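You operate a simulated robot arm through the tools that you are given. There is no shell and no other tool. Be economical: measure what you need, move in short steps, check, and stop when the job is done.

You run a simulated two-armed robot. Do the job below in one go: nothing can be reset, and whatever is moved stays where it is left.

## Task
On the top of the desk, fold the rag in half.

Only the result counts: the job must be done as asked and must still hold three seconds after the hand-in. Knocking over, shifting, dropping, spilling or breaking anything else fails it. Flat cloth is picked up by pressing the open fingertips on it (5 to 10 N) and closing them slowly along it; thin cloth reads only 2 to 8 mm in the jaws.

## Robot
Two 7-joint arms with two-finger parallel grippers on one trunk, on a base that drives. Base frame: it is fixed to the floor where the robot stands at the start and does not move with it; the origin is under the middle of the robot, x ahead of it, y to its left, z up; the surface under the hand at the start is at about z = 760. Lengths are in mm, angles in degrees, forces in N, time in s.
The left shoulder is at the start at [80, 131, 947], the right one opposite. With the tool pointing down near the work surface each hand reaches from about 400 to 860 mm from the robot's upright axis, wherever it stands, measured 20 degrees to its own side. Places, roughly: top of the desk [600, 400, 800]. Payload 1.57 kg a hand.
The TCP of each hand is the grasp point between the finger pads, 30 mm short of the fingertips. In the tool frame z runs along the fingers and y along their closing line. Largest opening 110 mm; finger width 24, thickness 12; the body of the gripper, 48 by 112 mm, starts 78 mm behind the TCP.
Orientation is that of the tool frame in the base frame, as [roll, pitch, yaw] about the fixed x, y, z axes, in that order (R = Rz(yaw) Ry(pitch) Rx(roll)). With the fingers straight down and closing along the base's y, the tool's x points along the base's -x, its y along +y and its z along -z.

## Interface
- The arms move only by the tool play_rows. It takes "left_commands", "right_commands" or both (then of equal length, played together; a hand with none holds still); each is one flat list of numbers, 7 for each row, row after row: the shift along the tool's x, y, z in mm, then the turn, a rotation vector about the tool's x, y, z in degrees, then the finger opening in mm, from 0 to 110. In form: [dx, dy, dz, rx, ry, rz, gripper, dx, dy, dz, rx, ry, rz, gripper, ...]. A call has 1 to 12 rows; each row is the pose to reach, as a shift and turn from the pose commanded when the call began, along the tool's axes at that moment. A row lasts 0.2 s, in which the tool goes at most 50 mm and 8.6 degrees; a call with a longer step from one row to the next is refused whole, and so is a gripper value outside its range. Where a pose cannot be reached the arm comes as near as it can. A force on the tool above 40 N (or 10 N above the force at the start of the call, whichever is more), or a blocked arm, ends the call early, and 0.2 s more pass. Each finger travels about 108 mm/s and halts on what it meets, pressing with about 35 N; the grip force reading is that of the motor and also rises with nothing between the fingers. The clock runs only during rows and for 0.2 s after the last one: add rows that repeat a pose to give the fingers time. It gives the time, the measured TCP pose, the force on the tool (base axes), the opening and the grip force at its end, in the units of the frame above (readings bear some noise), with the torque about the TCP (base axes, N m) and any sound that the robot's microphone picked up, and new pictures: "views" is both (left out), scene, wrist or none (wrist: the cameras of the hands that moved).
- Cameras (640 x 400 px; columns grow to the right, rows downward): "scene" is now at [-57.2, 9.2, 1415.5]; the picture's right is [0.11, -0.99, 0.00], its down [-0.61, -0.07, -0.79] and it looks along [0.78, 0.09, -0.61] (base axes); focal length 277 px, centre (320, 200). "left" rides on the left gripper at [70, -16, -141] in its tool frame; the picture's right is [0.23, 0.97, 0.00], its down [-0.86, 0.20, -0.48] and it looks along [-0.47, 0.11, 0.88] (tool axes); focal length 222 px, centre (320, 200). "right" rides on the right gripper at [70, 16, -141] in its tool frame; the picture's right is [-0.23, 0.97, 0.00], its down [-0.86, -0.20, -0.48] and it looks along [-0.47, -0.11, 0.88] (tool axes); focal length 222 px, centre (320, 200). There is no depth. A picture from a camera that has moved, and an enlarged one, comes with that camera's place and axes in the base frame and with its lens.
- steer(legs): drives the robot by 1 to 6 legs, each [ahead, left, turn to the left] in mm, mm and degrees, along the robot's own axes; the way and the turn of a leg run together, so that a leg with both is an arc; at most 1500 mm and 180 degrees a leg. The arms and the cameras ride along, it lands a little off, and it stops where it bumps. It gives what a move gives, and a new picture of the scene camera.
- turn_head(pan, tilt): turns the head with the scene camera to pan (to the left, within 109 degrees either way) and tilt (down, from -29 to 69), counted from straight ahead of the robot. It gives what a move gives, and a new picture of the scene camera.
- inspect(camera, box): a new picture of the part [left, top, right, bottom] of that camera's present view, enlarged. The clock stands still meanwhile.
- close_job(): hands the job in; it is judged then, once.

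Work in short steps. Places have to be worked out from the pictures, the camera data and where the tool is seen: move nearer, look again, correct. Check each grasp and each placing, and mend what went wrong. You have 120 turns and 260 pictures in all, those below and enlarged ones among them. Open the grippers and draw the arms clear of the work before you hand the job in, unless the task says otherwise; then end with one line.

The tools are called after ">>>" as a command line: name --argument value ..., lists and objects as JSON in quotes. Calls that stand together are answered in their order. play_rows: Moves the arms, as the interface text tells. Its arguments: {"type":"object","properties":{"left_commands":{"type":"array"},"right_commands":{"type":"array"},"views":{"type":"string","enum":["both","scene","wrist","none"]}},"required":[]} The other tools are called the same way: steer (legs) drives the base; turn_head (pan, tilt) turns the head that bears the scene camera; inspect (camera, box) takes an enlarged picture of a part of a camera's view; close_job () hands the job in.

At the start:

```text
t: 0.0
left_position: [601.8, 296.8, 973.2]
left_ee_rot: [-179.9, -0.1, 179.9]
left_ft_force: [0.3, 0.4, -0.2]
left_ft_torque: [-0.03, 0.0, 0.04]
left_grip_width: 110.1
left_gripper_force: 0.1
right_position: [587.4, -242.0, 985.2]
right_ee_rot: [179.9, 0.0, -179.9]
right_ft_force: [-0.3, 0.1, 0.0]
right_ft_torque: [-0.01, -0.04, 0.01]
right_grip_width: 110.4
right_gripper_force: 0.0
robot x, y, heading: [-2.6, -0.8, -0.2]
head pan, tilt: [6.5, 37.8]
```

scene: 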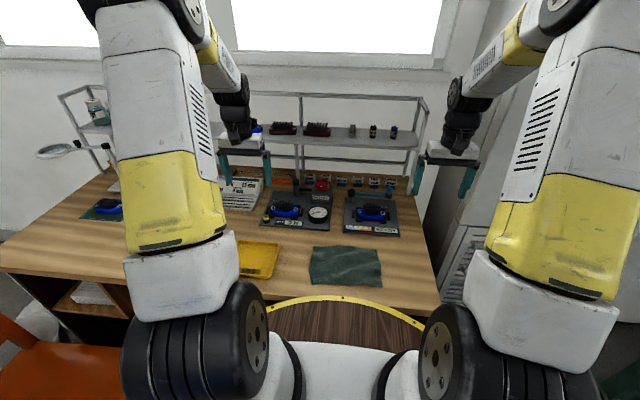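
right: 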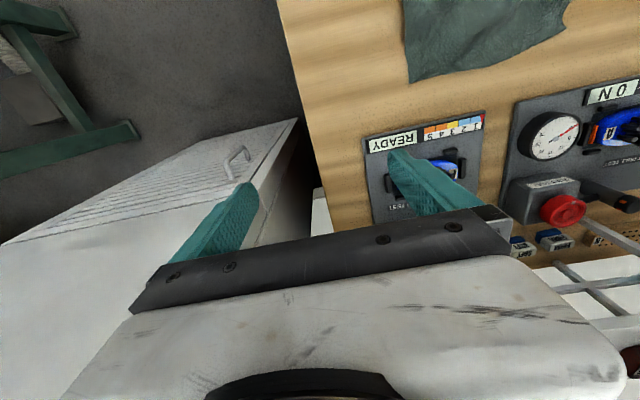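
left: 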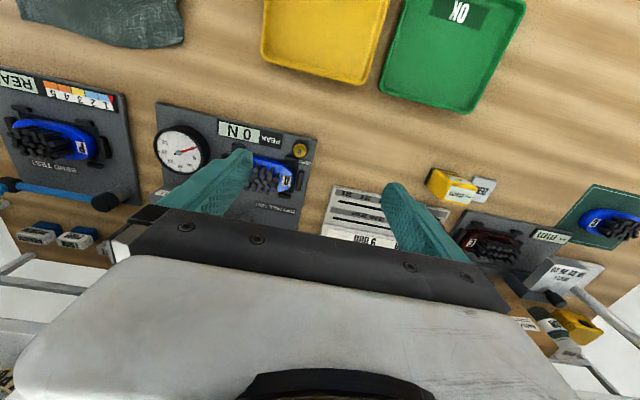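

The rag looks like a dark green cloth of about 150 x 200 mm centred near [472, 0]. I'll look closer.

>>> inspect --camera "scene" --box '[240, 170, 450, 301]'

>>> steer --legs '[[-150, 0, 0]]'

```text
3.05 times, centred on (345, 236) of scene
camera zoom: at [-57.2, 9.2, 1415.5], right [0.11, -0.99, 0.0], down [-0.61, -0.07, -0.79], along [0.78, 0.09, -0.61], focal length 845 px, centre (244, 92)
```

zoom: 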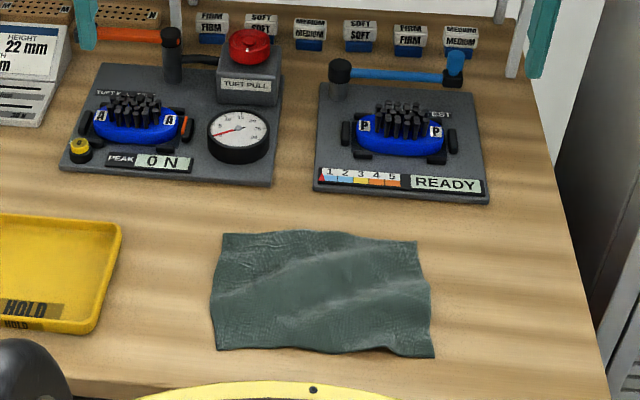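

```text
t: 1.4
left_position: [451.3, 297.4, 973.1]
left_ee_rot: [179.9, 0.1, -180.0]
left_ft_force: [-0.7, 0.1, -0.9]
left_ft_torque: [0.0, 0.04, -0.03]
left_grip_width: 109.8
left_gripper_force: 0.1
right_position: [436.2, -239.7, 983.6]
right_ee_rot: [-179.9, 0.0, 180.0]
right_ft_force: [-0.1, -1.1, 0.9]
right_ft_torque: [-0.01, 0.02, 0.02]
right_grip_width: 109.6
right_gripper_force: 0.1
robot x, y, heading: [-149.9, 0.1, -0.2]
head pan, tilt: [6.5, 37.8]
camera scene: at [-207.6, 9.1, 1415.5], right [0.11, -0.99, 0.0], down [-0.61, -0.07, -0.79], along [0.78, 0.09, -0.61], focal length 277 px, centre (320, 200)
```

scene: 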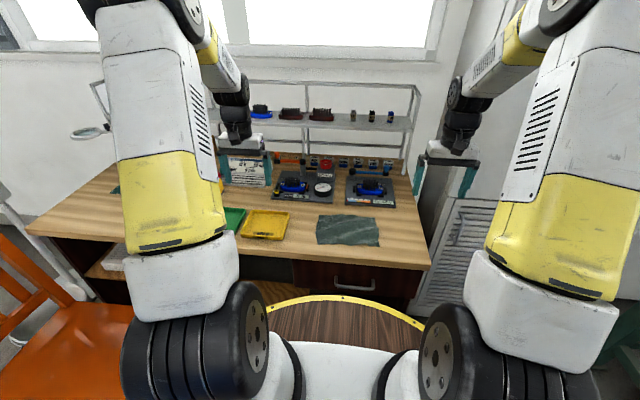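

The rag's corners come out near FL(539,101), FR(551,-100), NR(412,-110) and NL(398,87), and the yellow tray's edge is at y≈200. I plan to pinch both near corners and fold them onto the far edge. First I bring both hands above those corners.

>>> play_rows --left_commands '[7, -38, 19, 0, 0, 0, 90, 14, -76, 38, 0, 0, 0, 70, 20, -113, 57, 0, 0, 0, 50, 27, -151, 75, 0, 0, 0, 40, 34, -189, 94, 0, 0, 0, 40, 41, -227, 113, 0, 0, 0, 40, 41, -227, 113, 0, 0, 0, 40]' --right_commands '[3, 26, 21, 0, 0, 0, 90, 5, 52, 41, 0, 0, 0, 70, 8, 78, 62, 0, 0, 0, 50, 11, 103, 83, 0, 0, 0, 40, 13, 129, 103, 0, 0, 0, 40, 16, 155, 124, 0, 0, 0, 40, 16, 155, 124, 0, 0, 0, 40]'

```text
t: 3.0
left_position: [409.0, 69.6, 863.5]
left_ee_rot: [-179.9, 0.0, -180.0]
left_ft_force: [0.1, -0.3, 0.2]
left_ft_torque: [-0.03, 0.01, -0.02]
left_grip_width: 39.9
left_gripper_force: 0.0
right_position: [418.9, -86.1, 860.4]
right_ee_rot: [179.9, 0.0, -179.9]
right_ft_force: [-0.6, -0.4, -0.3]
right_ft_torque: [0.04, 0.0, -0.02]
right_grip_width: 39.9
right_gripper_force: 0.0
robot x, y, heading: [-151.3, 0.3, -0.1]
head pan, tilt: [6.5, 37.8]
camera scene: at [-207.7, 9.1, 1415.5], right [0.11, -0.99, 0.0], down [-0.61, -0.07, -0.79], along [0.78, 0.09, -0.61], focal length 277 px, centre (320, 200)
camera right: at [350.0, -67.9, 1001.1], right [0.23, 0.97, 0.0], down [0.86, -0.2, 0.48], along [0.47, -0.11, -0.88], focal length 222 px, centre (320, 200)
camera left: at [337.7, 51.7, 1004.8], right [-0.23, 0.97, 0.0], down [0.85, 0.2, 0.48], along [0.47, 0.11, -0.88], focal length 222 px, centre (320, 200)
```

scene: 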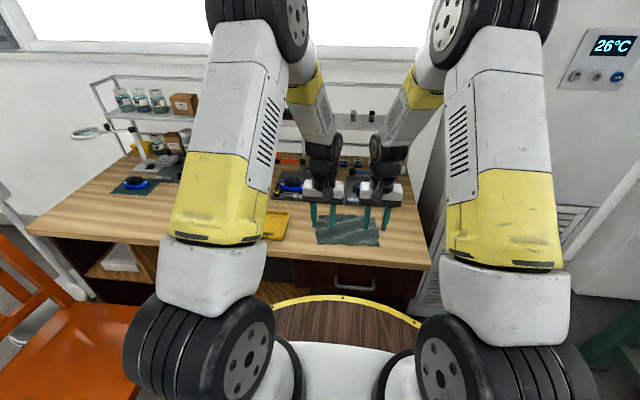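
right: 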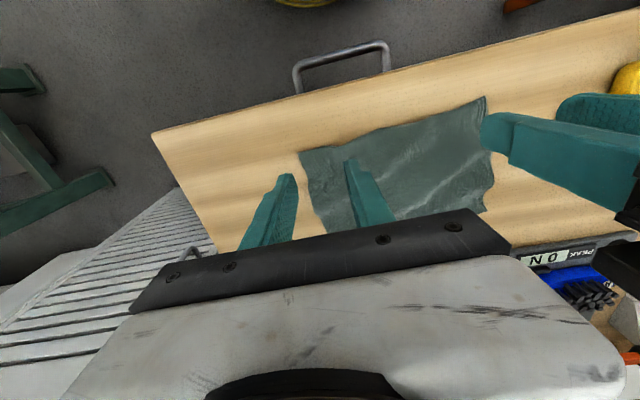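
left: 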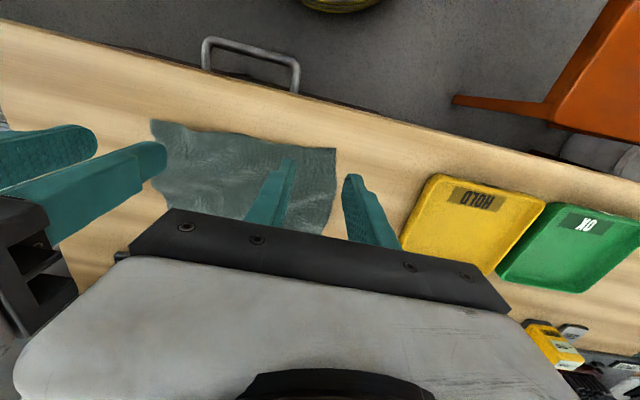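

Both wrist views agree: NL is at about (400,85) and NR about (414,-108), on z≈760. I centre the hands just inside the near edge and go down to just above the cloth.

>>> play_rows --left_commands '[-2, -14, 25, 0, 0, 0, 34, -2, -14, 50, 0, 0, 0, 34, -2, -14, 63, 0, 0, 0, 34, -2, -14, 67, 0, 0, 0, 34, -2, -14, 69, 0, 0, 0, 34]' --right_commands '[-2, 8, 25, 0, 0, 0, 34, -2, 8, 48, 0, 0, 0, 34, -2, 8, 60, 0, 0, 0, 34, -2, 8, 64, 0, 0, 0, 34, -2, 8, 66, 0, 0, 0, 34]' --views "wrist"

```text
t: 4.2
left_position: [412.5, 55.2, 792.1]
left_ee_rot: [180.0, 0.1, -180.0]
left_ft_force: [-0.7, -0.5, 9.6]
left_ft_torque: [0.01, -0.03, 0.02]
left_grip_width: 34.0
left_gripper_force: 0.0
right_position: [420.9, -76.9, 795.1]
right_ee_rot: [-180.0, 0.1, 180.0]
right_ft_force: [0.6, 0.5, -0.8]
right_ft_torque: [0.04, 0.02, 0.01]
right_grip_width: 34.4
right_gripper_force: 0.0
robot x, y, heading: [-149.2, 0.9, 0.0]
head pan, tilt: [6.5, 37.8]
camera right: at [352.2, -60.5, 935.9], right [0.23, 0.97, 0.0], down [0.86, -0.2, 0.48], along [0.47, -0.11, -0.88], focal length 222 px, centre (320, 200)
camera left: at [341.5, 38.7, 933.6], right [-0.23, 0.97, 0.0], down [0.85, 0.2, 0.48], along [0.47, 0.11, -0.88], focal length 222 px, centre (320, 200)
```

right: 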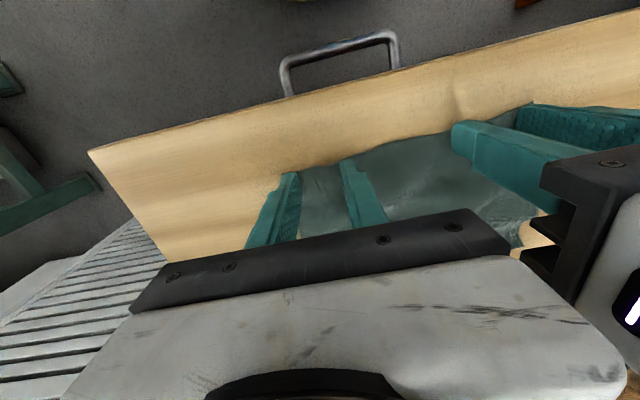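
left: 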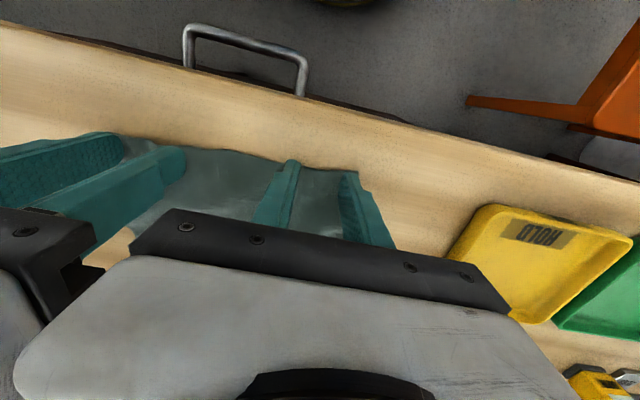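

The left hand presses with about 10 N. I lower the right hand in small steps until it touches.

>>> play_rows --right_commands '[0, 0, 1.5, 0, 0, 0, 34, 0, 0, 2.5, 0, 0, 0, 34]' --views "none"

```text
t: 4.8
left_position: [411.3, 56.3, 792.3]
left_ee_rot: [179.9, 0.1, -180.0]
left_ft_force: [0.9, -0.4, 15.7]
left_ft_torque: [0.03, -0.06, 0.02]
left_grip_width: 33.8
left_gripper_force: 0.1
right_position: [423.3, -77.7, 793.2]
right_ee_rot: [-180.0, -0.1, -179.8]
right_ft_force: [-0.1, 1.3, 0.6]
right_ft_torque: [-0.01, -0.08, 0.02]
right_grip_width: 34.1
right_gripper_force: 0.1
robot x, y, heading: [-148.3, -1.3, 0.0]
head pan, tilt: [6.5, 37.8]
```

The left hand now presses a bit too hard and the right isn't touching yet, so I adjust both.

>>> play_rows --left_commands '[0, 0, -0.3, 0, 0, 0, 34, 0, 0, -0.6, 0, 0, 0, 34]' --right_commands '[0, 0, 1, 0, 0, 0, 34, 0, 0, 2, 0, 0, 0, 34]' --views "none"

```text
t: 5.4
left_position: [412.1, 55.5, 792.8]
left_ee_rot: [-180.0, 0.1, -180.0]
left_ft_force: [2.1, -0.4, 5.4]
left_ft_torque: [0.0, -0.07, 0.03]
left_grip_width: 33.9
left_gripper_force: 0.1
right_position: [422.4, -77.7, 791.2]
right_ee_rot: [179.9, 0.1, -179.9]
right_ft_force: [-2.8, -0.6, 12.5]
right_ft_torque: [0.03, 0.07, -0.01]
right_grip_width: 33.9
right_gripper_force: 0.1
robot x, y, heading: [-150.5, 1.8, 0.2]
head pan, tilt: [6.5, 37.8]
```

Both hands press with a fair force, about 5 and 12 N. I close slowly along the cloth, with a small inward drift that keeps the gripper bodies apart.

>>> play_rows --left_commands '[0, 0, 0, 0, 0, 0, 31, 0, 0, 0, 0, 0, 0, 28, 0, -1, 0, 0, 0, 0, 25, 0, -1, 0, 0, 0, 0, 22, 0, -2, 0, 0, 0, 0, 19, 0, -2, 0, 0, 0, 0, 16, 0, -3, 0, 0, 0, 0, 13, 0, -3, 0, 0, 0, 0, 10, 0, -4, 0, 0, 0, 0, 7, 0, -4, 0, 0, 0, 0, 4, 0, -4, 0, 0, 0, 0, 0, 0, -4, 0, 0, 0, 0, 0]' --right_commands '[0, 0, 0, 0, 0, 0, 31, 0, 0, 0, 0, 0, 0, 28, 0, 1, 0, 0, 0, 0, 25, 0, 1, 0, 0, 0, 0, 22, 0, 2, 0, 0, 0, 0, 19, 0, 2, 0, 0, 0, 0, 16, 0, 3, 0, 0, 0, 0, 13, 0, 3, 0, 0, 0, 0, 10, 0, 4, 0, 0, 0, 0, 7, 0, 4, 0, 0, 0, 0, 4, 0, 4, 0, 0, 0, 0, 0, 0, 4, 0, 0, 0, 0, 0]' --views "wrist"

```text
t: 8.0
left_position: [411.6, 50.9, 793.9]
left_ee_rot: [-180.0, 0.0, -180.0]
left_ft_force: [0.9, -2.6, 0.6]
left_ft_torque: [-0.09, 0.03, 0.04]
left_grip_width: 2.1
left_gripper_force: 24.3
right_position: [421.9, -73.7, 789.9]
right_ee_rot: [-180.0, 0.0, 180.0]
right_ft_force: [0.6, -0.8, 17.7]
right_ft_torque: [-0.05, -0.06, 0.01]
right_grip_width: 2.4
right_gripper_force: 23.9
robot x, y, heading: [-148.6, 1.9, 0.0]
head pan, tilt: [6.5, 37.8]
camera right: at [352.3, -56.6, 932.5], right [0.23, 0.97, 0.0], down [0.86, -0.2, 0.48], along [0.47, -0.11, -0.88], focal length 222 px, centre (320, 200)
camera left: at [340.8, 33.9, 934.6], right [-0.23, 0.97, 0.0], down [0.85, 0.2, 0.48], along [0.47, 0.11, -0.88], focal length 222 px, centre (320, 200)
```

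right: 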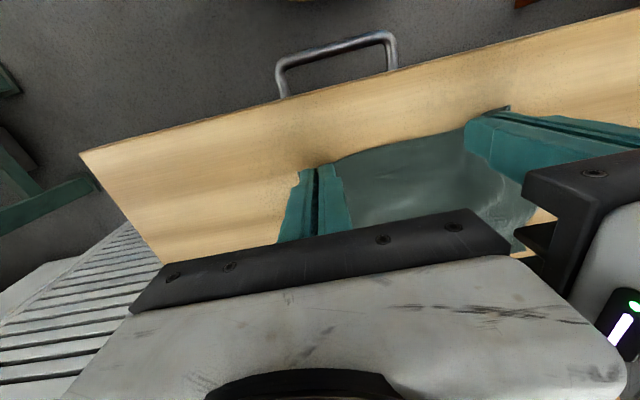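
left: 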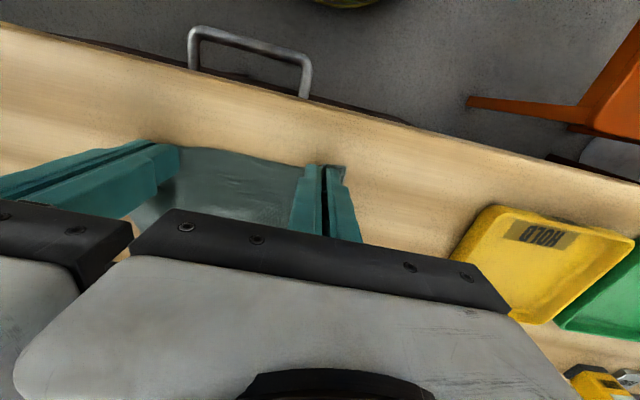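

The jaws read 2.1 and 2.4 mm, which suggests cloth is held. I lift both by 40 mm to check.

>>> play_rows --left_commands '[0, 0, -10, 0, 0, 0, 0, 0, 0, -20, 0, 0, 0, 0, 0, 0, -30, 0, 0, 0, 0, 0, 0, -40, 0, 0, 0, 0]' --right_commands '[0, 0, -10, 0, 0, 0, 0, 0, 0, -20, 0, 0, 0, 0, 0, 0, -30, 0, 0, 0, 0, 0, 0, -40, 0, 0, 0, 0]' --views "both"

>>> inspect --camera "scene" --box '[270, 170, 430, 270]'

```text
t: 9.0
left_position: [412.2, 51.9, 832.5]
left_ee_rot: [-180.0, 0.0, -180.0]
left_ft_force: [0.8, -0.2, 1.0]
left_ft_torque: [0.02, 0.0, 0.03]
left_grip_width: 2.3
left_gripper_force: 23.7
right_position: [423.3, -74.2, 832.2]
right_ee_rot: [179.9, 0.0, -179.9]
right_ft_force: [-0.1, -0.5, 0.1]
right_ft_torque: [-0.01, 0.02, 0.0]
right_grip_width: 2.4
right_gripper_force: 24.0
robot x, y, heading: [-149.9, 0.8, 0.0]
head pan, tilt: [6.5, 37.8]
camera scene: at [-207.5, 9.0, 1415.5], right [0.11, -0.99, 0.0], down [-0.61, -0.07, -0.79], along [0.78, 0.09, -0.61], focal length 277 px, centre (320, 200)
camera right: at [352.6, -56.9, 972.7], right [0.23, 0.97, 0.0], down [0.86, -0.2, 0.48], along [0.47, -0.11, -0.88], focal length 222 px, centre (320, 200)
camera left: at [341.4, 33.6, 974.3], right [-0.23, 0.97, 0.0], down [0.86, 0.2, 0.48], along [0.47, 0.11, -0.88], focal length 222 px, centre (320, 200)
```

scene: 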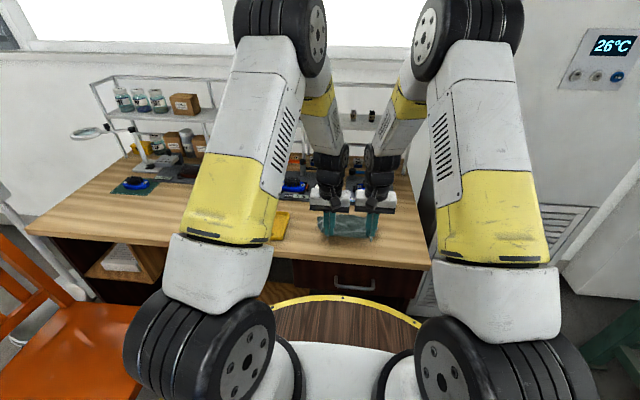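
right: 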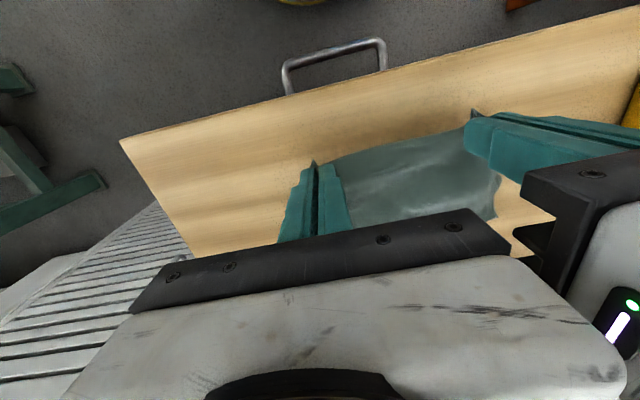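
left: 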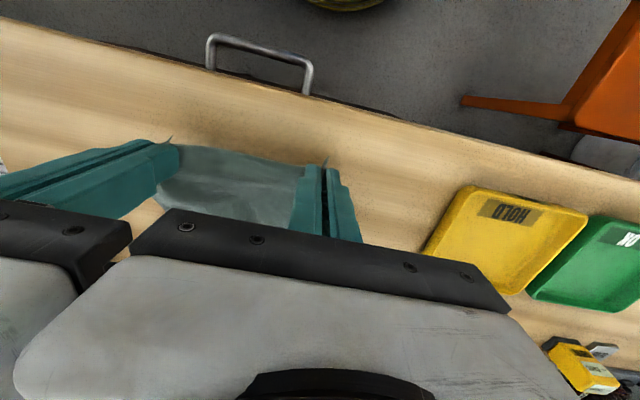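

```text
4.00 times, centred on (350, 220) of scene
camera zoom: at [-207.5, 9.0, 1415.5], right [0.11, -0.99, 0.0], down [-0.61, -0.07, -0.79], along [0.78, 0.09, -0.61], focal length 1109 px, centre (200, 120)
```

zoom: 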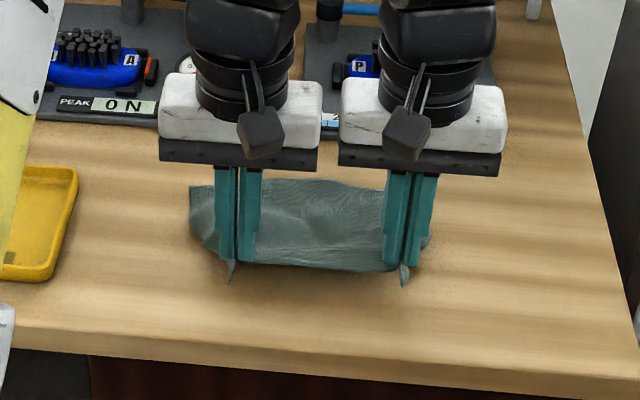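

Both corners are held. Next I carry the near edge over in an arc to the far edge, tilting the tools 40° so the fingers end up pointing back toward the robot. I stop about 5 mm above contact.

>>> play_rows --left_commands '[-12, 0, -6, 0, 4, 0, 0, -25, 0, -12, 0, 8, 0, 0, -40, 0, -17, 0, 12, 0, 0, -55, 0, -21, 0, 16, 0, 0, -70, 0, -23, 0, 20, 0, 0, -85, 0, -22, 0, 24, 0, 0, -98, 0, -18, 0, 28, 0, 0, -110, 0, -12, 0, 32, 0, 0, -121, 0, -3, 0, 36, 0, 0, -131, 0, 8, 0, 40, 0, 0, -139, 0, 18, 0, 40, 0, 0, -145, 0, 26, 0, 40, 0, 0]' --right_commands '[-12, 0, -6, 0, 4, 0, 0, -25, 0, -12, 0, 8, 0, 0, -40, 0, -17, 0, 12, 0, 0, -55, 0, -21, 0, 16, 0, 0, -70, 0, -23, 0, 20, 0, 0, -85, 0, -22, 0, 24, 0, 0, -98, 0, -18, 0, 28, 0, 0, -110, 0, -12, 0, 32, 0, 0, -121, 0, -3, 0, 36, 0, 0, -131, 0, 8, 0, 40, 0, 0, -138, 0, 18, 0, 40, 0, 0, -143, 0, 26, 0, 40, 0, 0]' --views "both"

>>> inspect --camera "scene" --box '[270, 170, 430, 270]'

```text
t: 11.6
left_position: [527.7, 51.7, 839.1]
left_ee_rot: [-179.8, -33.9, -179.9]
left_ft_force: [-0.9, -10.0, -2.5]
left_ft_torque: [-0.22, 0.04, 0.14]
left_grip_width: 2.2
left_gripper_force: 23.5
left hand out of reach, approached as far as the arm can: row 9, 10, 11, 12
right_position: [506.9, -78.5, 818.4]
right_ee_rot: [179.9, -40.1, -179.9]
right_ft_force: [1.3, 8.8, 0.9]
right_ft_torque: [0.33, 0.02, -0.11]
right_grip_width: 2.5
right_gripper_force: 23.7
right hand out of reach, approached as far as the arm can: row 9, 10, 11, 12
robot x, y, heading: [-149.0, -0.8, -0.1]
head pan, tilt: [6.5, 37.8]
camera scene: at [-207.3, 9.0, 1415.5], right [0.11, -0.99, 0.0], down [-0.61, -0.07, -0.79], along [0.78, 0.09, -0.61], focal length 277 px, centre (320, 200)
camera right: at [544.5, -61.4, 971.3], right [0.17, 0.97, -0.14], down [0.96, -0.2, -0.18], along [-0.21, -0.11, -0.97], focal length 222 px, centre (320, 200)
camera left: at [547.4, 33.5, 996.3], right [-0.19, 0.97, 0.13], down [0.98, 0.2, -0.08], along [-0.11, 0.11, -0.99], focal length 222 px, centre (320, 200)
```

scene: 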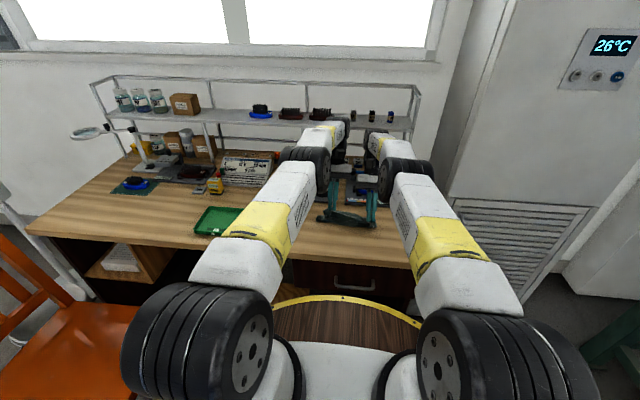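
right: 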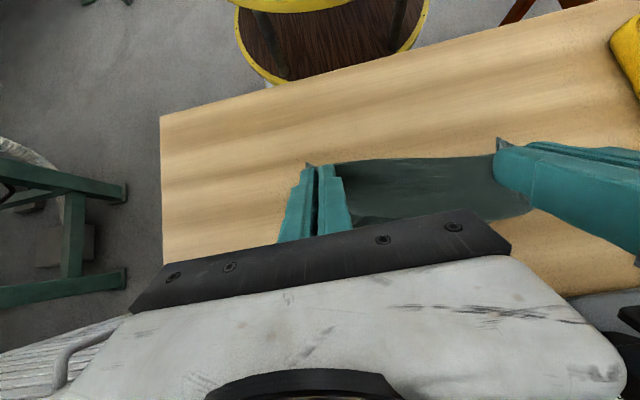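
left: 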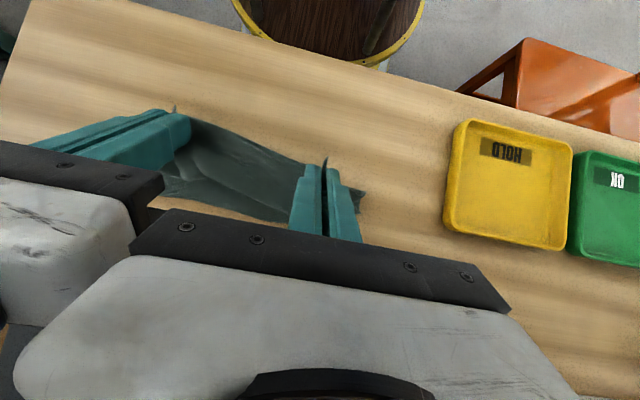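

```text
4.00 times, centred on (350, 220) of scene
camera zoom: at [-207.3, 9.0, 1415.5], right [0.11, -0.99, 0.0], down [-0.61, -0.07, -0.79], along [0.78, 0.09, -0.61], focal length 1109 px, centre (200, 120)
```

zoom: 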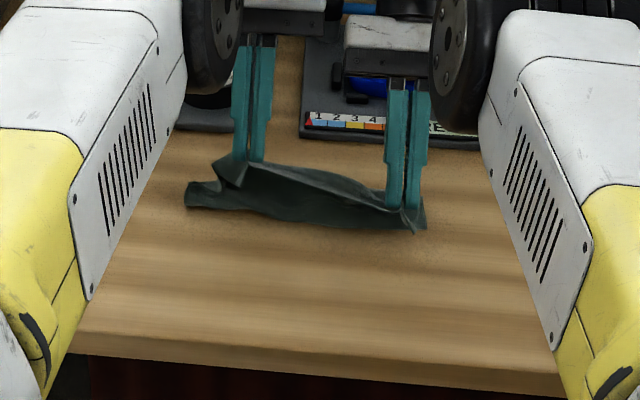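

With the tilt the arms run out of reach. I back up along the arc with less tilt, then drive the base forward and finish the fold.

>>> play_rows --left_commands '[16, -1, 5, 0, -5, 0, 0, 31, -1, 10, 0, -10, 0, 0, 47, -2, 15, 0, -15, 0, 0, 62, -2, 19, 0, -20, 0, 0]' --right_commands '[16, 1, 5, 0, -5, 0, 0, 31, 1, 10, 0, -10, 0, 0, 47, 2, 15, 0, -15, 0, 0, 62, 2, 19, 0, -20, 0, 0]' --views "none"

```text
t: 12.6
left_position: [467.9, 52.1, 858.2]
left_ee_rot: [180.0, -14.0, -179.9]
left_ft_force: [0.2, -3.1, -1.0]
left_ft_torque: [-0.06, 0.05, -0.01]
left_grip_width: 2.4
left_gripper_force: 24.0
right_position: [448.0, -77.4, 842.6]
right_ee_rot: [-180.0, -19.9, -179.8]
right_ft_force: [0.6, 2.3, -0.5]
right_ft_torque: [0.05, 0.03, 0.01]
right_grip_width: 2.5
right_gripper_force: 23.6
robot x, y, heading: [-152.6, -0.4, -0.2]
head pan, tilt: [6.5, 37.8]
```

The poses are now at a known point. I line the left hand up with the right, then drive 100 mm forward so the arc continues with the base motion.

>>> play_rows --left_commands '[12, -1, 5, 0, 3, 0, 0, 23, -2, 10, 0, 6, 0, 0]' --right_commands '[0, 1, 0, 0, 0, 0, 0, 0, 2, 0, 0, 0, 0, 0]' --views "none"

>>> steer --legs '[[100, 0, 0]]'

>>> inspect --camera "scene" --box '[270, 170, 430, 270]'

```text
t: 13.2
left_position: [441.9, 48.3, 854.0]
left_ee_rot: [179.9, -20.0, -179.9]
left_ft_force: [0.0, -0.7, 0.2]
left_ft_torque: [0.0, 0.02, -0.02]
left_grip_width: 2.3
left_gripper_force: 24.0
right_position: [445.1, -74.1, 843.6]
right_ee_rot: [180.0, -20.0, 180.0]
right_ft_force: [-0.6, 0.3, 0.1]
right_ft_torque: [0.02, 0.03, 0.02]
right_grip_width: 2.6
right_gripper_force: 24.0
robot x, y, heading: [-148.7, 0.8, 0.0]
head pan, tilt: [6.5, 37.8]
```

```text
t: 14.3
left_position: [543.5, 50.4, 854.5]
left_ee_rot: [180.0, -20.0, 180.0]
left_ft_force: [-0.1, 0.4, -0.7]
left_ft_torque: [-0.02, 0.03, 0.02]
left_grip_width: 2.5
left_gripper_force: 23.8
right_position: [548.5, -73.8, 842.8]
right_ee_rot: [-179.9, -20.0, -179.8]
right_ft_force: [-0.6, -0.3, -0.8]
right_ft_torque: [0.04, -0.02, -0.02]
right_grip_width: 2.4
right_gripper_force: 23.7
robot x, y, heading: [-44.3, -2.5, 0.0]
head pan, tilt: [6.5, 37.8]
camera scene: at [-105.5, 9.1, 1415.5], right [0.12, -0.99, 0.0], down [-0.61, -0.07, -0.79], along [0.78, 0.09, -0.61], focal length 277 px, centre (320, 200)
```

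scene: 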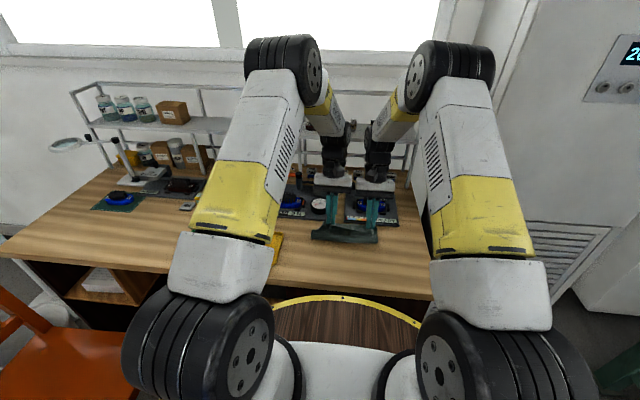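

```text
4.00 times, centred on (350, 220) of scene
camera zoom: at [-105.5, 9.1, 1415.5], right [0.12, -0.99, 0.0], down [-0.61, -0.07, -0.79], along [0.78, 0.09, -0.61], focal length 1109 px, centre (200, 120)
```

zoom: 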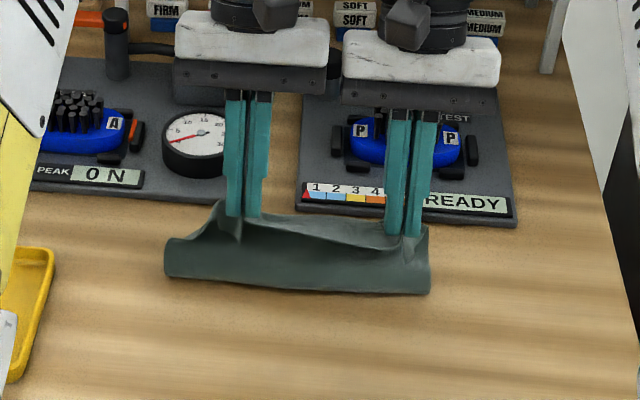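

The fold is forming well. Now I lower the held edge onto the far edge, at 30° of tilt.

>>> play_rows --left_commands '[-6, 0, 10, 0, 2, 0, 0, -12, 0, 20, 0, 4, 0, 0, -17, 0, 30, 0, 6, 0, 0, -23, 0, 40, 0, 8, 0, 0, -27, 0, 47, 0, 10, 0, 0, -29, 0, 51, 0, 10, 0, 0]' --right_commands '[-5, 0, 8, 0, 2, 0, 0, -11, 0, 16, 0, 4, 0, 0, -16, 0, 24, 0, 6, 0, 0, -22, 0, 32, 0, 8, 0, 0, -25, 0, 37, 0, 10, 0, 0, -27, 0, 40, 0, 10, 0, 0]' --views "both"

>>> inspect --camera "scene" --box '[270, 170, 430, 270]'

```text
t: 15.7
left_position: [554.8, 50.3, 797.3]
left_ee_rot: [-179.9, -30.0, -180.0]
left_ft_force: [0.0, -0.1, 2.1]
left_ft_torque: [-0.02, -0.02, 0.0]
left_grip_width: 2.1
left_gripper_force: 24.1
right_position: [559.7, -71.8, 797.7]
right_ee_rot: [-180.0, -29.9, -179.9]
right_ft_force: [-0.2, 0.0, 1.0]
right_ft_torque: [0.03, 0.03, -0.01]
right_grip_width: 2.1
right_gripper_force: 23.6
robot x, y, heading: [-47.0, 1.9, 0.1]
head pan, tilt: [6.5, 37.8]
camera scene: at [-105.7, 9.1, 1415.5], right [0.12, -0.99, 0.0], down [-0.61, -0.07, -0.79], along [0.78, 0.09, -0.61], focal length 277 px, centre (320, 200)
camera right: at [570.4, -55.9, 954.0], right [0.19, 0.97, -0.11], down [0.98, -0.2, -0.01], along [-0.04, -0.11, -0.99], focal length 222 px, centre (320, 200)
camera left: at [563.9, 31.9, 955.1], right [-0.2, 0.97, 0.11], down [0.98, 0.2, -0.01], along [-0.04, 0.11, -0.99], focal length 222 px, centre (320, 200)
```

scene: 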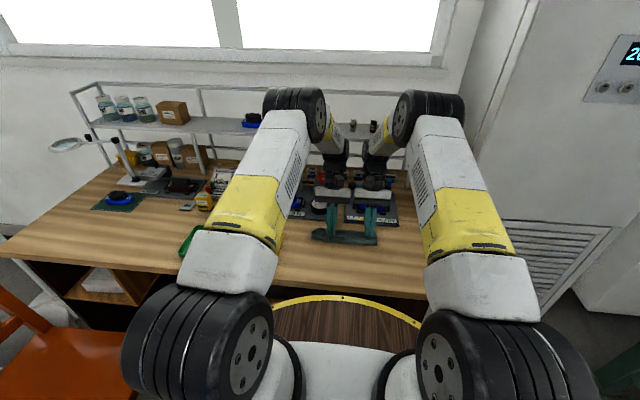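
right: 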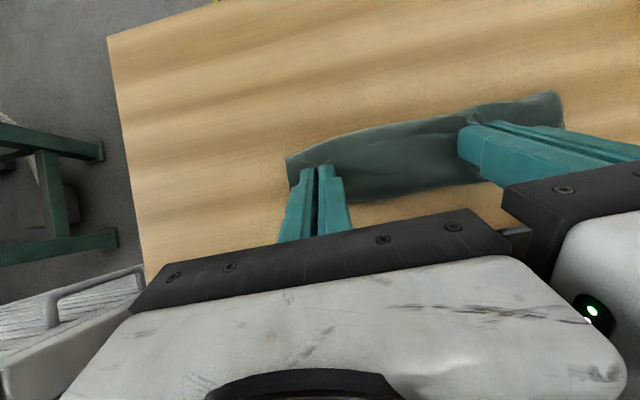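
left: 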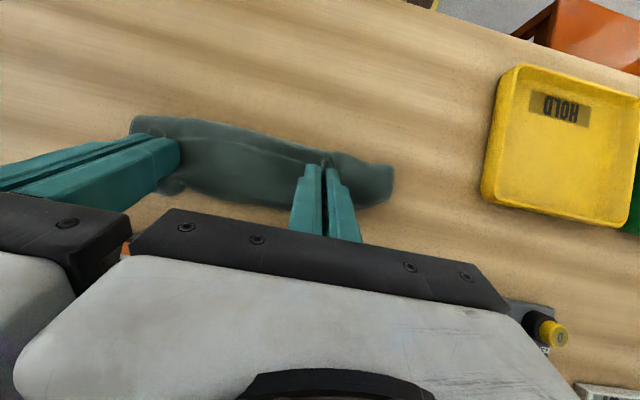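

```text
4.00 times, centred on (350, 220) of scene
camera zoom: at [-105.7, 9.1, 1415.5], right [0.12, -0.99, 0.0], down [-0.61, -0.07, -0.79], along [0.78, 0.09, -0.61], focal length 1109 px, centre (200, 120)
```

zoom: 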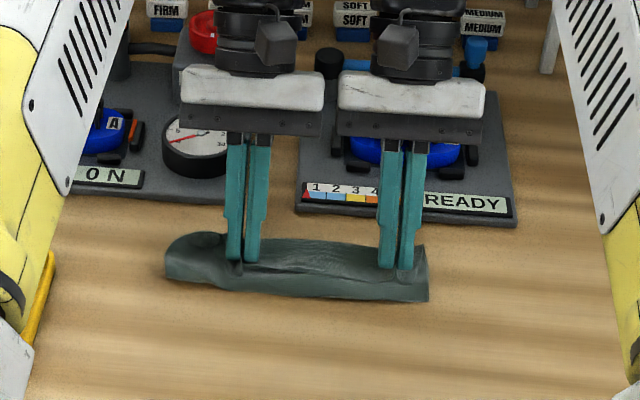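

The lower layer's far edge is now near x≈570, while the held edge is near x≈545. I lift slightly, shift forward 22 mm and lower again so the edges match.

>>> play_rows --left_commands '[3, 0, -5, 0, 0, 0, 0, 6, 0, -10, 0, 0, 0, 0, -4, 0, -16, 0, 0, 0, 0, -13, 0, -21, 0, 0, 0, 0, -16, 0, -16, 0, 0, 0, 0, -19, 0, -11, 0, 0, 0, 0]' --right_commands '[3, 0, -5, 0, 0, 0, 0, 6, 0, -10, 0, 0, 0, 0, -4, 0, -16, 0, 0, 0, 0, -13, 0, -21, 0, 0, 0, 0, -16, 0, -16, 0, 0, 0, 0, -19, 0, -11, 0, 0, 0, 0]' --views "wrist"

>>> inspect --camera "scene" --box '[270, 170, 430, 270]'

```text
t: 17.1
left_position: [576.3, 50.0, 796.5]
left_ee_rot: [179.9, -30.0, -179.9]
left_ft_force: [-0.9, -0.2, 1.1]
left_ft_torque: [0.0, -0.02, 0.02]
left_grip_width: 2.1
left_gripper_force: 23.6
right_position: [581.0, -73.1, 795.9]
right_ee_rot: [180.0, -29.9, -179.9]
right_ft_force: [-0.7, 0.3, 1.0]
right_ft_torque: [0.02, -0.01, -0.04]
right_grip_width: 2.5
right_gripper_force: 23.1
robot x, y, heading: [-49.2, 1.0, 0.1]
head pan, tilt: [6.5, 37.8]
camera right: at [592.0, -55.9, 953.5], right [0.19, 0.97, -0.11], down [0.98, -0.2, -0.01], along [-0.04, -0.11, -0.99], focal length 222 px, centre (320, 200)
camera left: at [584.8, 31.7, 955.2], right [-0.2, 0.97, 0.11], down [0.98, 0.2, -0.01], along [-0.04, 0.11, -0.99], focal length 222 px, centre (320, 200)
```

right: 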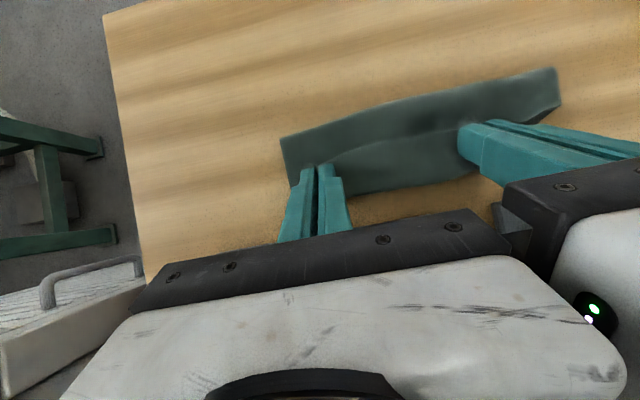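
left: 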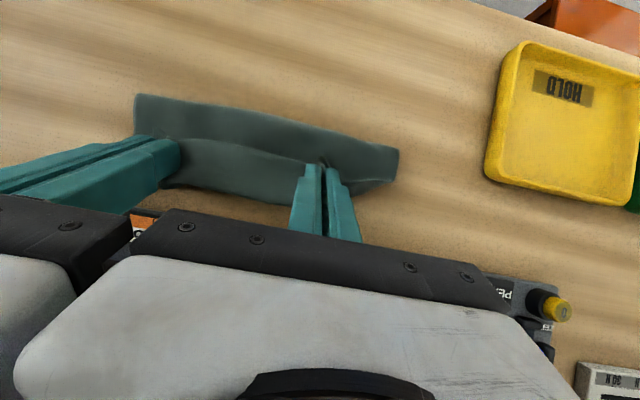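

```text
4.00 times, centred on (350, 220) of scene
camera zoom: at [-105.6, 9.1, 1415.5], right [0.12, -0.99, 0.0], down [-0.61, -0.07, -0.79], along [0.78, 0.09, -0.61], focal length 1109 px, centre (200, 120)
```

zoom: 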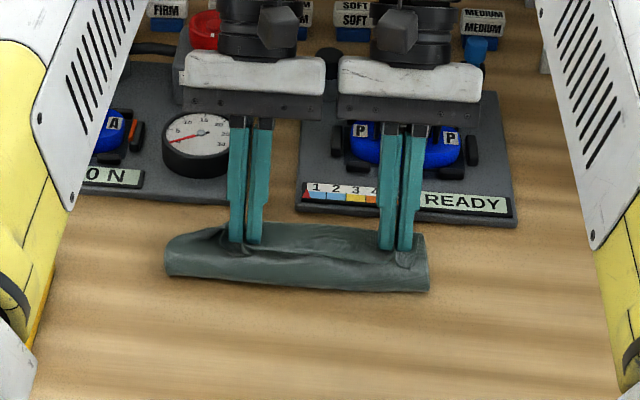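

I look closely at how the upper edge lies relative to the lower one.

>>> inspect --camera "right" --box '[270, 60, 590, 260]'

>>> inspect --camera "left" --box '[110, 70, 430, 270]'

```text
2.00 times, centred on (430, 160) of right
camera zoom: at [592.0, -55.9, 953.5], right [0.19, 0.97, -0.11], down [0.98, -0.2, -0.01], along [-0.04, -0.11, -0.99], focal length 444 px, centre (100, 280)
```

zoom: 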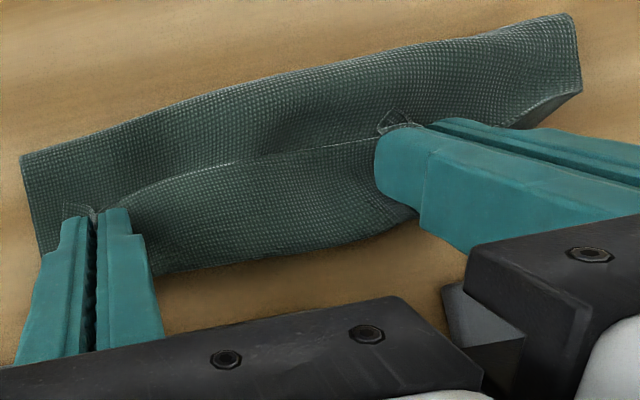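

```text
2.00 times, centred on (270, 170) of left
camera zoom: at [584.8, 31.7, 955.2], right [-0.2, 0.97, 0.11], down [0.98, 0.2, -0.01], along [-0.04, 0.11, -0.99], focal length 444 px, centre (420, 260)
```

zoom: 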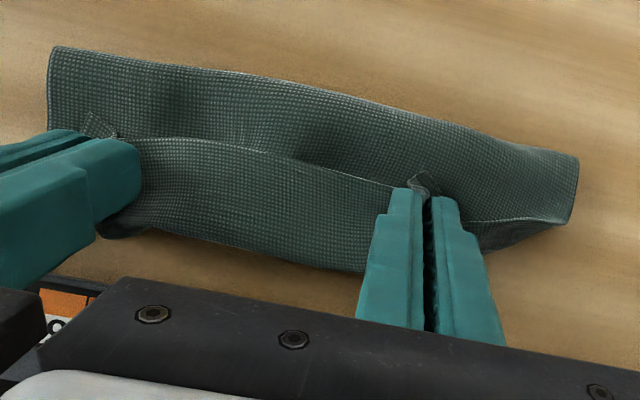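

The line between the grips is the upper edge, at about x≈553, and the lower layer's far edge is at about 589. I bring the upper edge forward another 32 mm.

>>> play_rows --left_commands '[4, 0, -7, 0, 0, 0, 0, -5, 0, -12, 0, 0, 0, 0, -14, 0, -18, 0, 0, 0, 0, -23, 0, -23, 0, 0, 0, 0, -28, 0, -16, 0, 0, 0, 0, -28, 0, -16, 0, 0, 0, 0]' --right_commands '[4, 0, -7, 0, 0, 0, 0, -5, 0, -12, 0, 0, 0, 0, -14, 0, -18, 0, 0, 0, 0, -23, 0, -23, 0, 0, 0, 0, -28, 0, -16, 0, 0, 0, 0, -28, 0, -16, 0, 0, 0, 0]' --views "none"

>>> inspect --camera "right" --box '[270, 60, 590, 260]'

>>> inspect --camera "left" --box '[110, 70, 430, 270]'

>>> inspect --camera "scene" --box '[270, 170, 430, 270]'

```text
t: 18.5
left_position: [608.7, 50.5, 796.8]
left_ee_rot: [-180.0, -30.0, -179.9]
left_ft_force: [0.6, -0.9, 1.3]
left_ft_torque: [-0.03, -0.01, -0.02]
left_grip_width: 2.4
left_gripper_force: 24.6
right_position: [612.9, -71.1, 796.7]
right_ee_rot: [-180.0, -30.1, -179.8]
right_ft_force: [-10.0, 0.7, 6.5]
right_ft_torque: [0.04, 0.25, 0.0]
right_grip_width: 2.4
right_gripper_force: 23.8
robot x, y, heading: [-48.6, 1.9, 0.4]
head pan, tilt: [6.5, 37.8]
```

```text
2.00 times, centred on (430, 160) of right
camera zoom: at [623.5, -55.2, 953.6], right [0.19, 0.97, -0.11], down [0.98, -0.2, -0.02], along [-0.04, -0.11, -0.99], focal length 444 px, centre (100, 280)
```

zoom: 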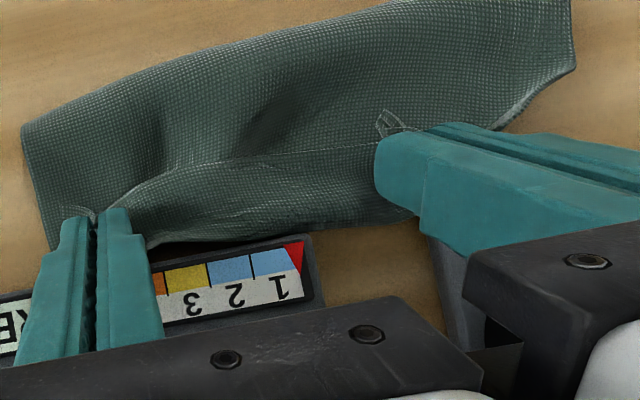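

```text
2.00 times, centred on (270, 170) of left
camera zoom: at [617.0, 32.5, 954.7], right [-0.2, 0.97, 0.11], down [0.98, 0.2, -0.01], along [-0.04, 0.11, -0.99], focal length 444 px, centre (420, 260)
```

zoom: 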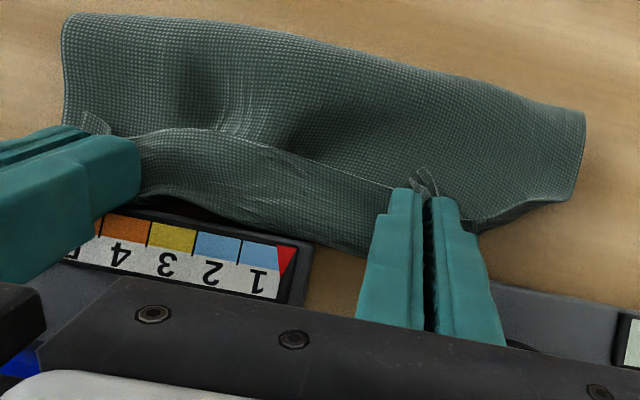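

```text
4.00 times, centred on (350, 220) of scene
camera zoom: at [-106.1, 9.1, 1415.5], right [0.12, -0.99, 0.0], down [-0.61, -0.07, -0.79], along [0.78, 0.09, -0.61], focal length 1109 px, centre (200, 120)
```

zoom: 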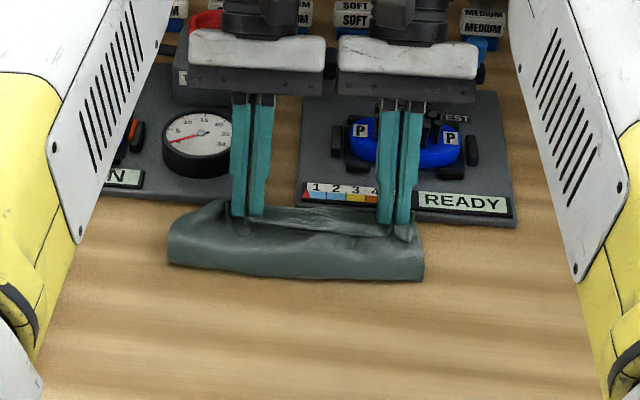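

The right hand reads −10 N in x, so it is close to touching the tester, which hasn't moved. I back off at once and lift a little so I can see the layers.

>>> play_rows --left_commands '[9, 0, 5, 0, 0, 0, 0, 17, 0, 1, 0, 0, 0, 0, 22, 0, -8, 0, 0, 0, 0, 26, 0, -16, 0, 0, 0, 0]' --right_commands '[9, 0, 5, 0, 0, 0, 0, 17, 0, 1, 0, 0, 0, 0, 22, 0, -8, 0, 0, 0, 0, 26, 0, -16, 0, 0, 0, 0]' --views "scene"

>>> inspect --camera "right" --box '[270, 60, 590, 260]'

>>> inspect --camera "left" --box '[110, 70, 430, 270]'

>>> inspect --camera "scene" --box '[270, 170, 430, 270]'

```text
t: 19.5
left_position: [594.2, 49.5, 824.6]
left_ee_rot: [180.0, -29.9, -180.0]
left_ft_force: [-0.6, 0.1, 0.7]
left_ft_torque: [0.03, 0.01, -0.01]
left_grip_width: 2.3
left_gripper_force: 24.2
right_position: [599.6, -73.5, 823.2]
right_ee_rot: [-180.0, -30.1, -179.8]
right_ft_force: [0.1, 0.6, -0.2]
right_ft_torque: [-0.01, 0.03, 0.02]
right_grip_width: 2.1
right_gripper_force: 23.7
robot x, y, heading: [-47.5, 3.1, 0.2]
head pan, tilt: [6.5, 37.8]
camera scene: at [-105.3, 9.1, 1415.5], right [0.12, -0.99, 0.0], down [-0.61, -0.07, -0.79], along [0.78, 0.09, -0.61], focal length 277 px, centre (320, 200)
```

scene: 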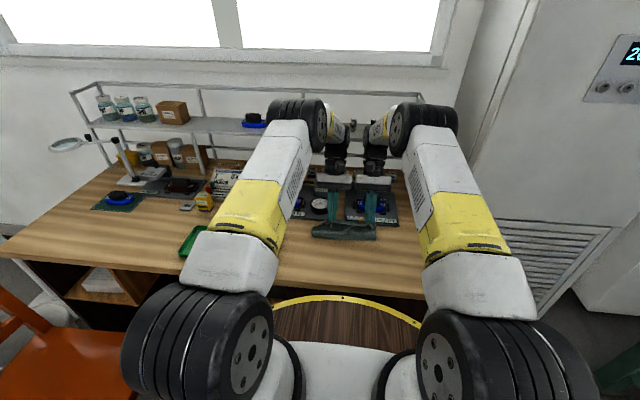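

```text
2.00 times, centred on (430, 160) of right
camera zoom: at [609.9, -56.1, 980.8], right [0.19, 0.97, -0.11], down [0.98, -0.2, -0.01], along [-0.04, -0.11, -0.99], focal length 444 px, centre (100, 280)
```

zoom: 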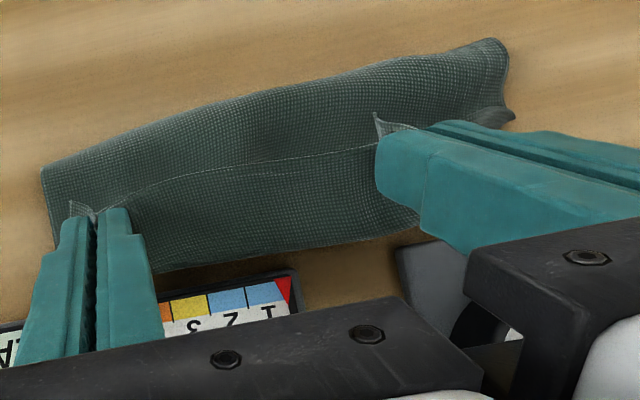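

```text
2.00 times, centred on (270, 170) of left
camera zoom: at [603.2, 32.3, 981.3], right [-0.2, 0.97, 0.11], down [0.98, 0.2, -0.01], along [-0.04, 0.11, -0.99], focal length 444 px, centre (420, 260)
```

zoom: 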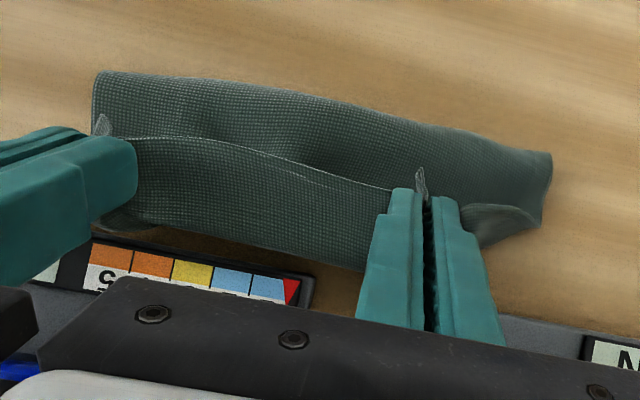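

```text
4.00 times, centred on (350, 220) of scene
camera zoom: at [-105.3, 9.1, 1415.5], right [0.12, -0.99, 0.0], down [-0.61, -0.07, -0.79], along [0.78, 0.09, -0.61], focal length 1109 px, centre (200, 120)
```

zoom: 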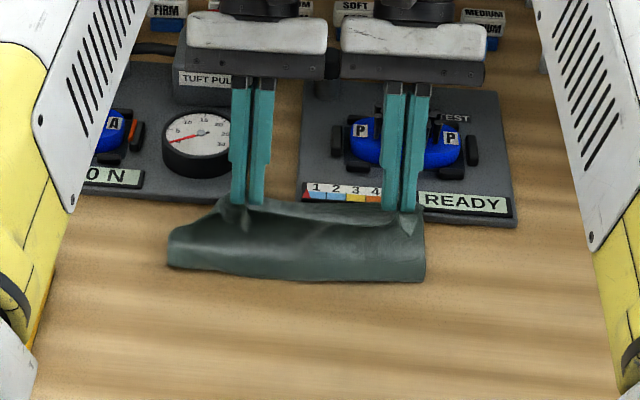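

The board's front edge is at x≈613, which I had placed wrongly earlier because I forgot the camera's x offset. It hasn't moved. The lower layer ends near 606–610, so I lower the held edge just short of the board and release.

>>> play_rows --left_commands '[-6, 0, 7, 0, 0, 0, 0, -12, 0, 14, 0, 0, 0, 0, -17, 0, 19, 0, 0, 0, 0, -19, 0, 20, 0, 0, 0, 0]' --right_commands '[-5, 0, 7, 0, 0, 0, 0, -10, 0, 14, 0, 0, 0, 0, -14, 0, 20, 0, 0, 0, 0, -16, 0, 22, 0, 0, 0, 0]' --views "none"

>>> inspect --camera "right" --box '[270, 60, 590, 260]'

```text
t: 20.5
left_position: [599.5, 50.5, 796.8]
left_ee_rot: [180.0, -30.1, -179.9]
left_ft_force: [0.4, -0.6, 1.4]
left_ft_torque: [0.04, 0.01, 0.0]
left_grip_width: 2.2
left_gripper_force: 24.0
right_position: [602.9, -72.8, 795.3]
right_ee_rot: [180.0, -30.0, -179.8]
right_ft_force: [-0.5, 0.2, -0.1]
right_ft_torque: [-0.03, 0.01, -0.01]
right_grip_width: 2.2
right_gripper_force: 24.1
robot x, y, heading: [-48.4, -1.1, -0.0]
head pan, tilt: [6.5, 37.8]
```

```text
2.00 times, centred on (430, 160) of right
camera zoom: at [612.4, -55.6, 953.7], right [0.19, 0.97, -0.11], down [0.98, -0.2, -0.01], along [-0.04, -0.11, -0.99], focal length 444 px, centre (100, 280)
```

zoom: 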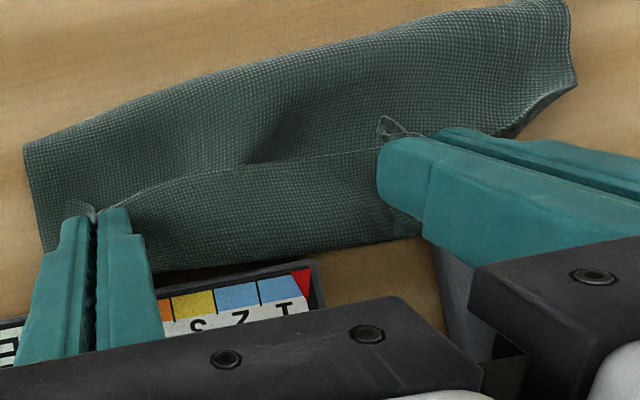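

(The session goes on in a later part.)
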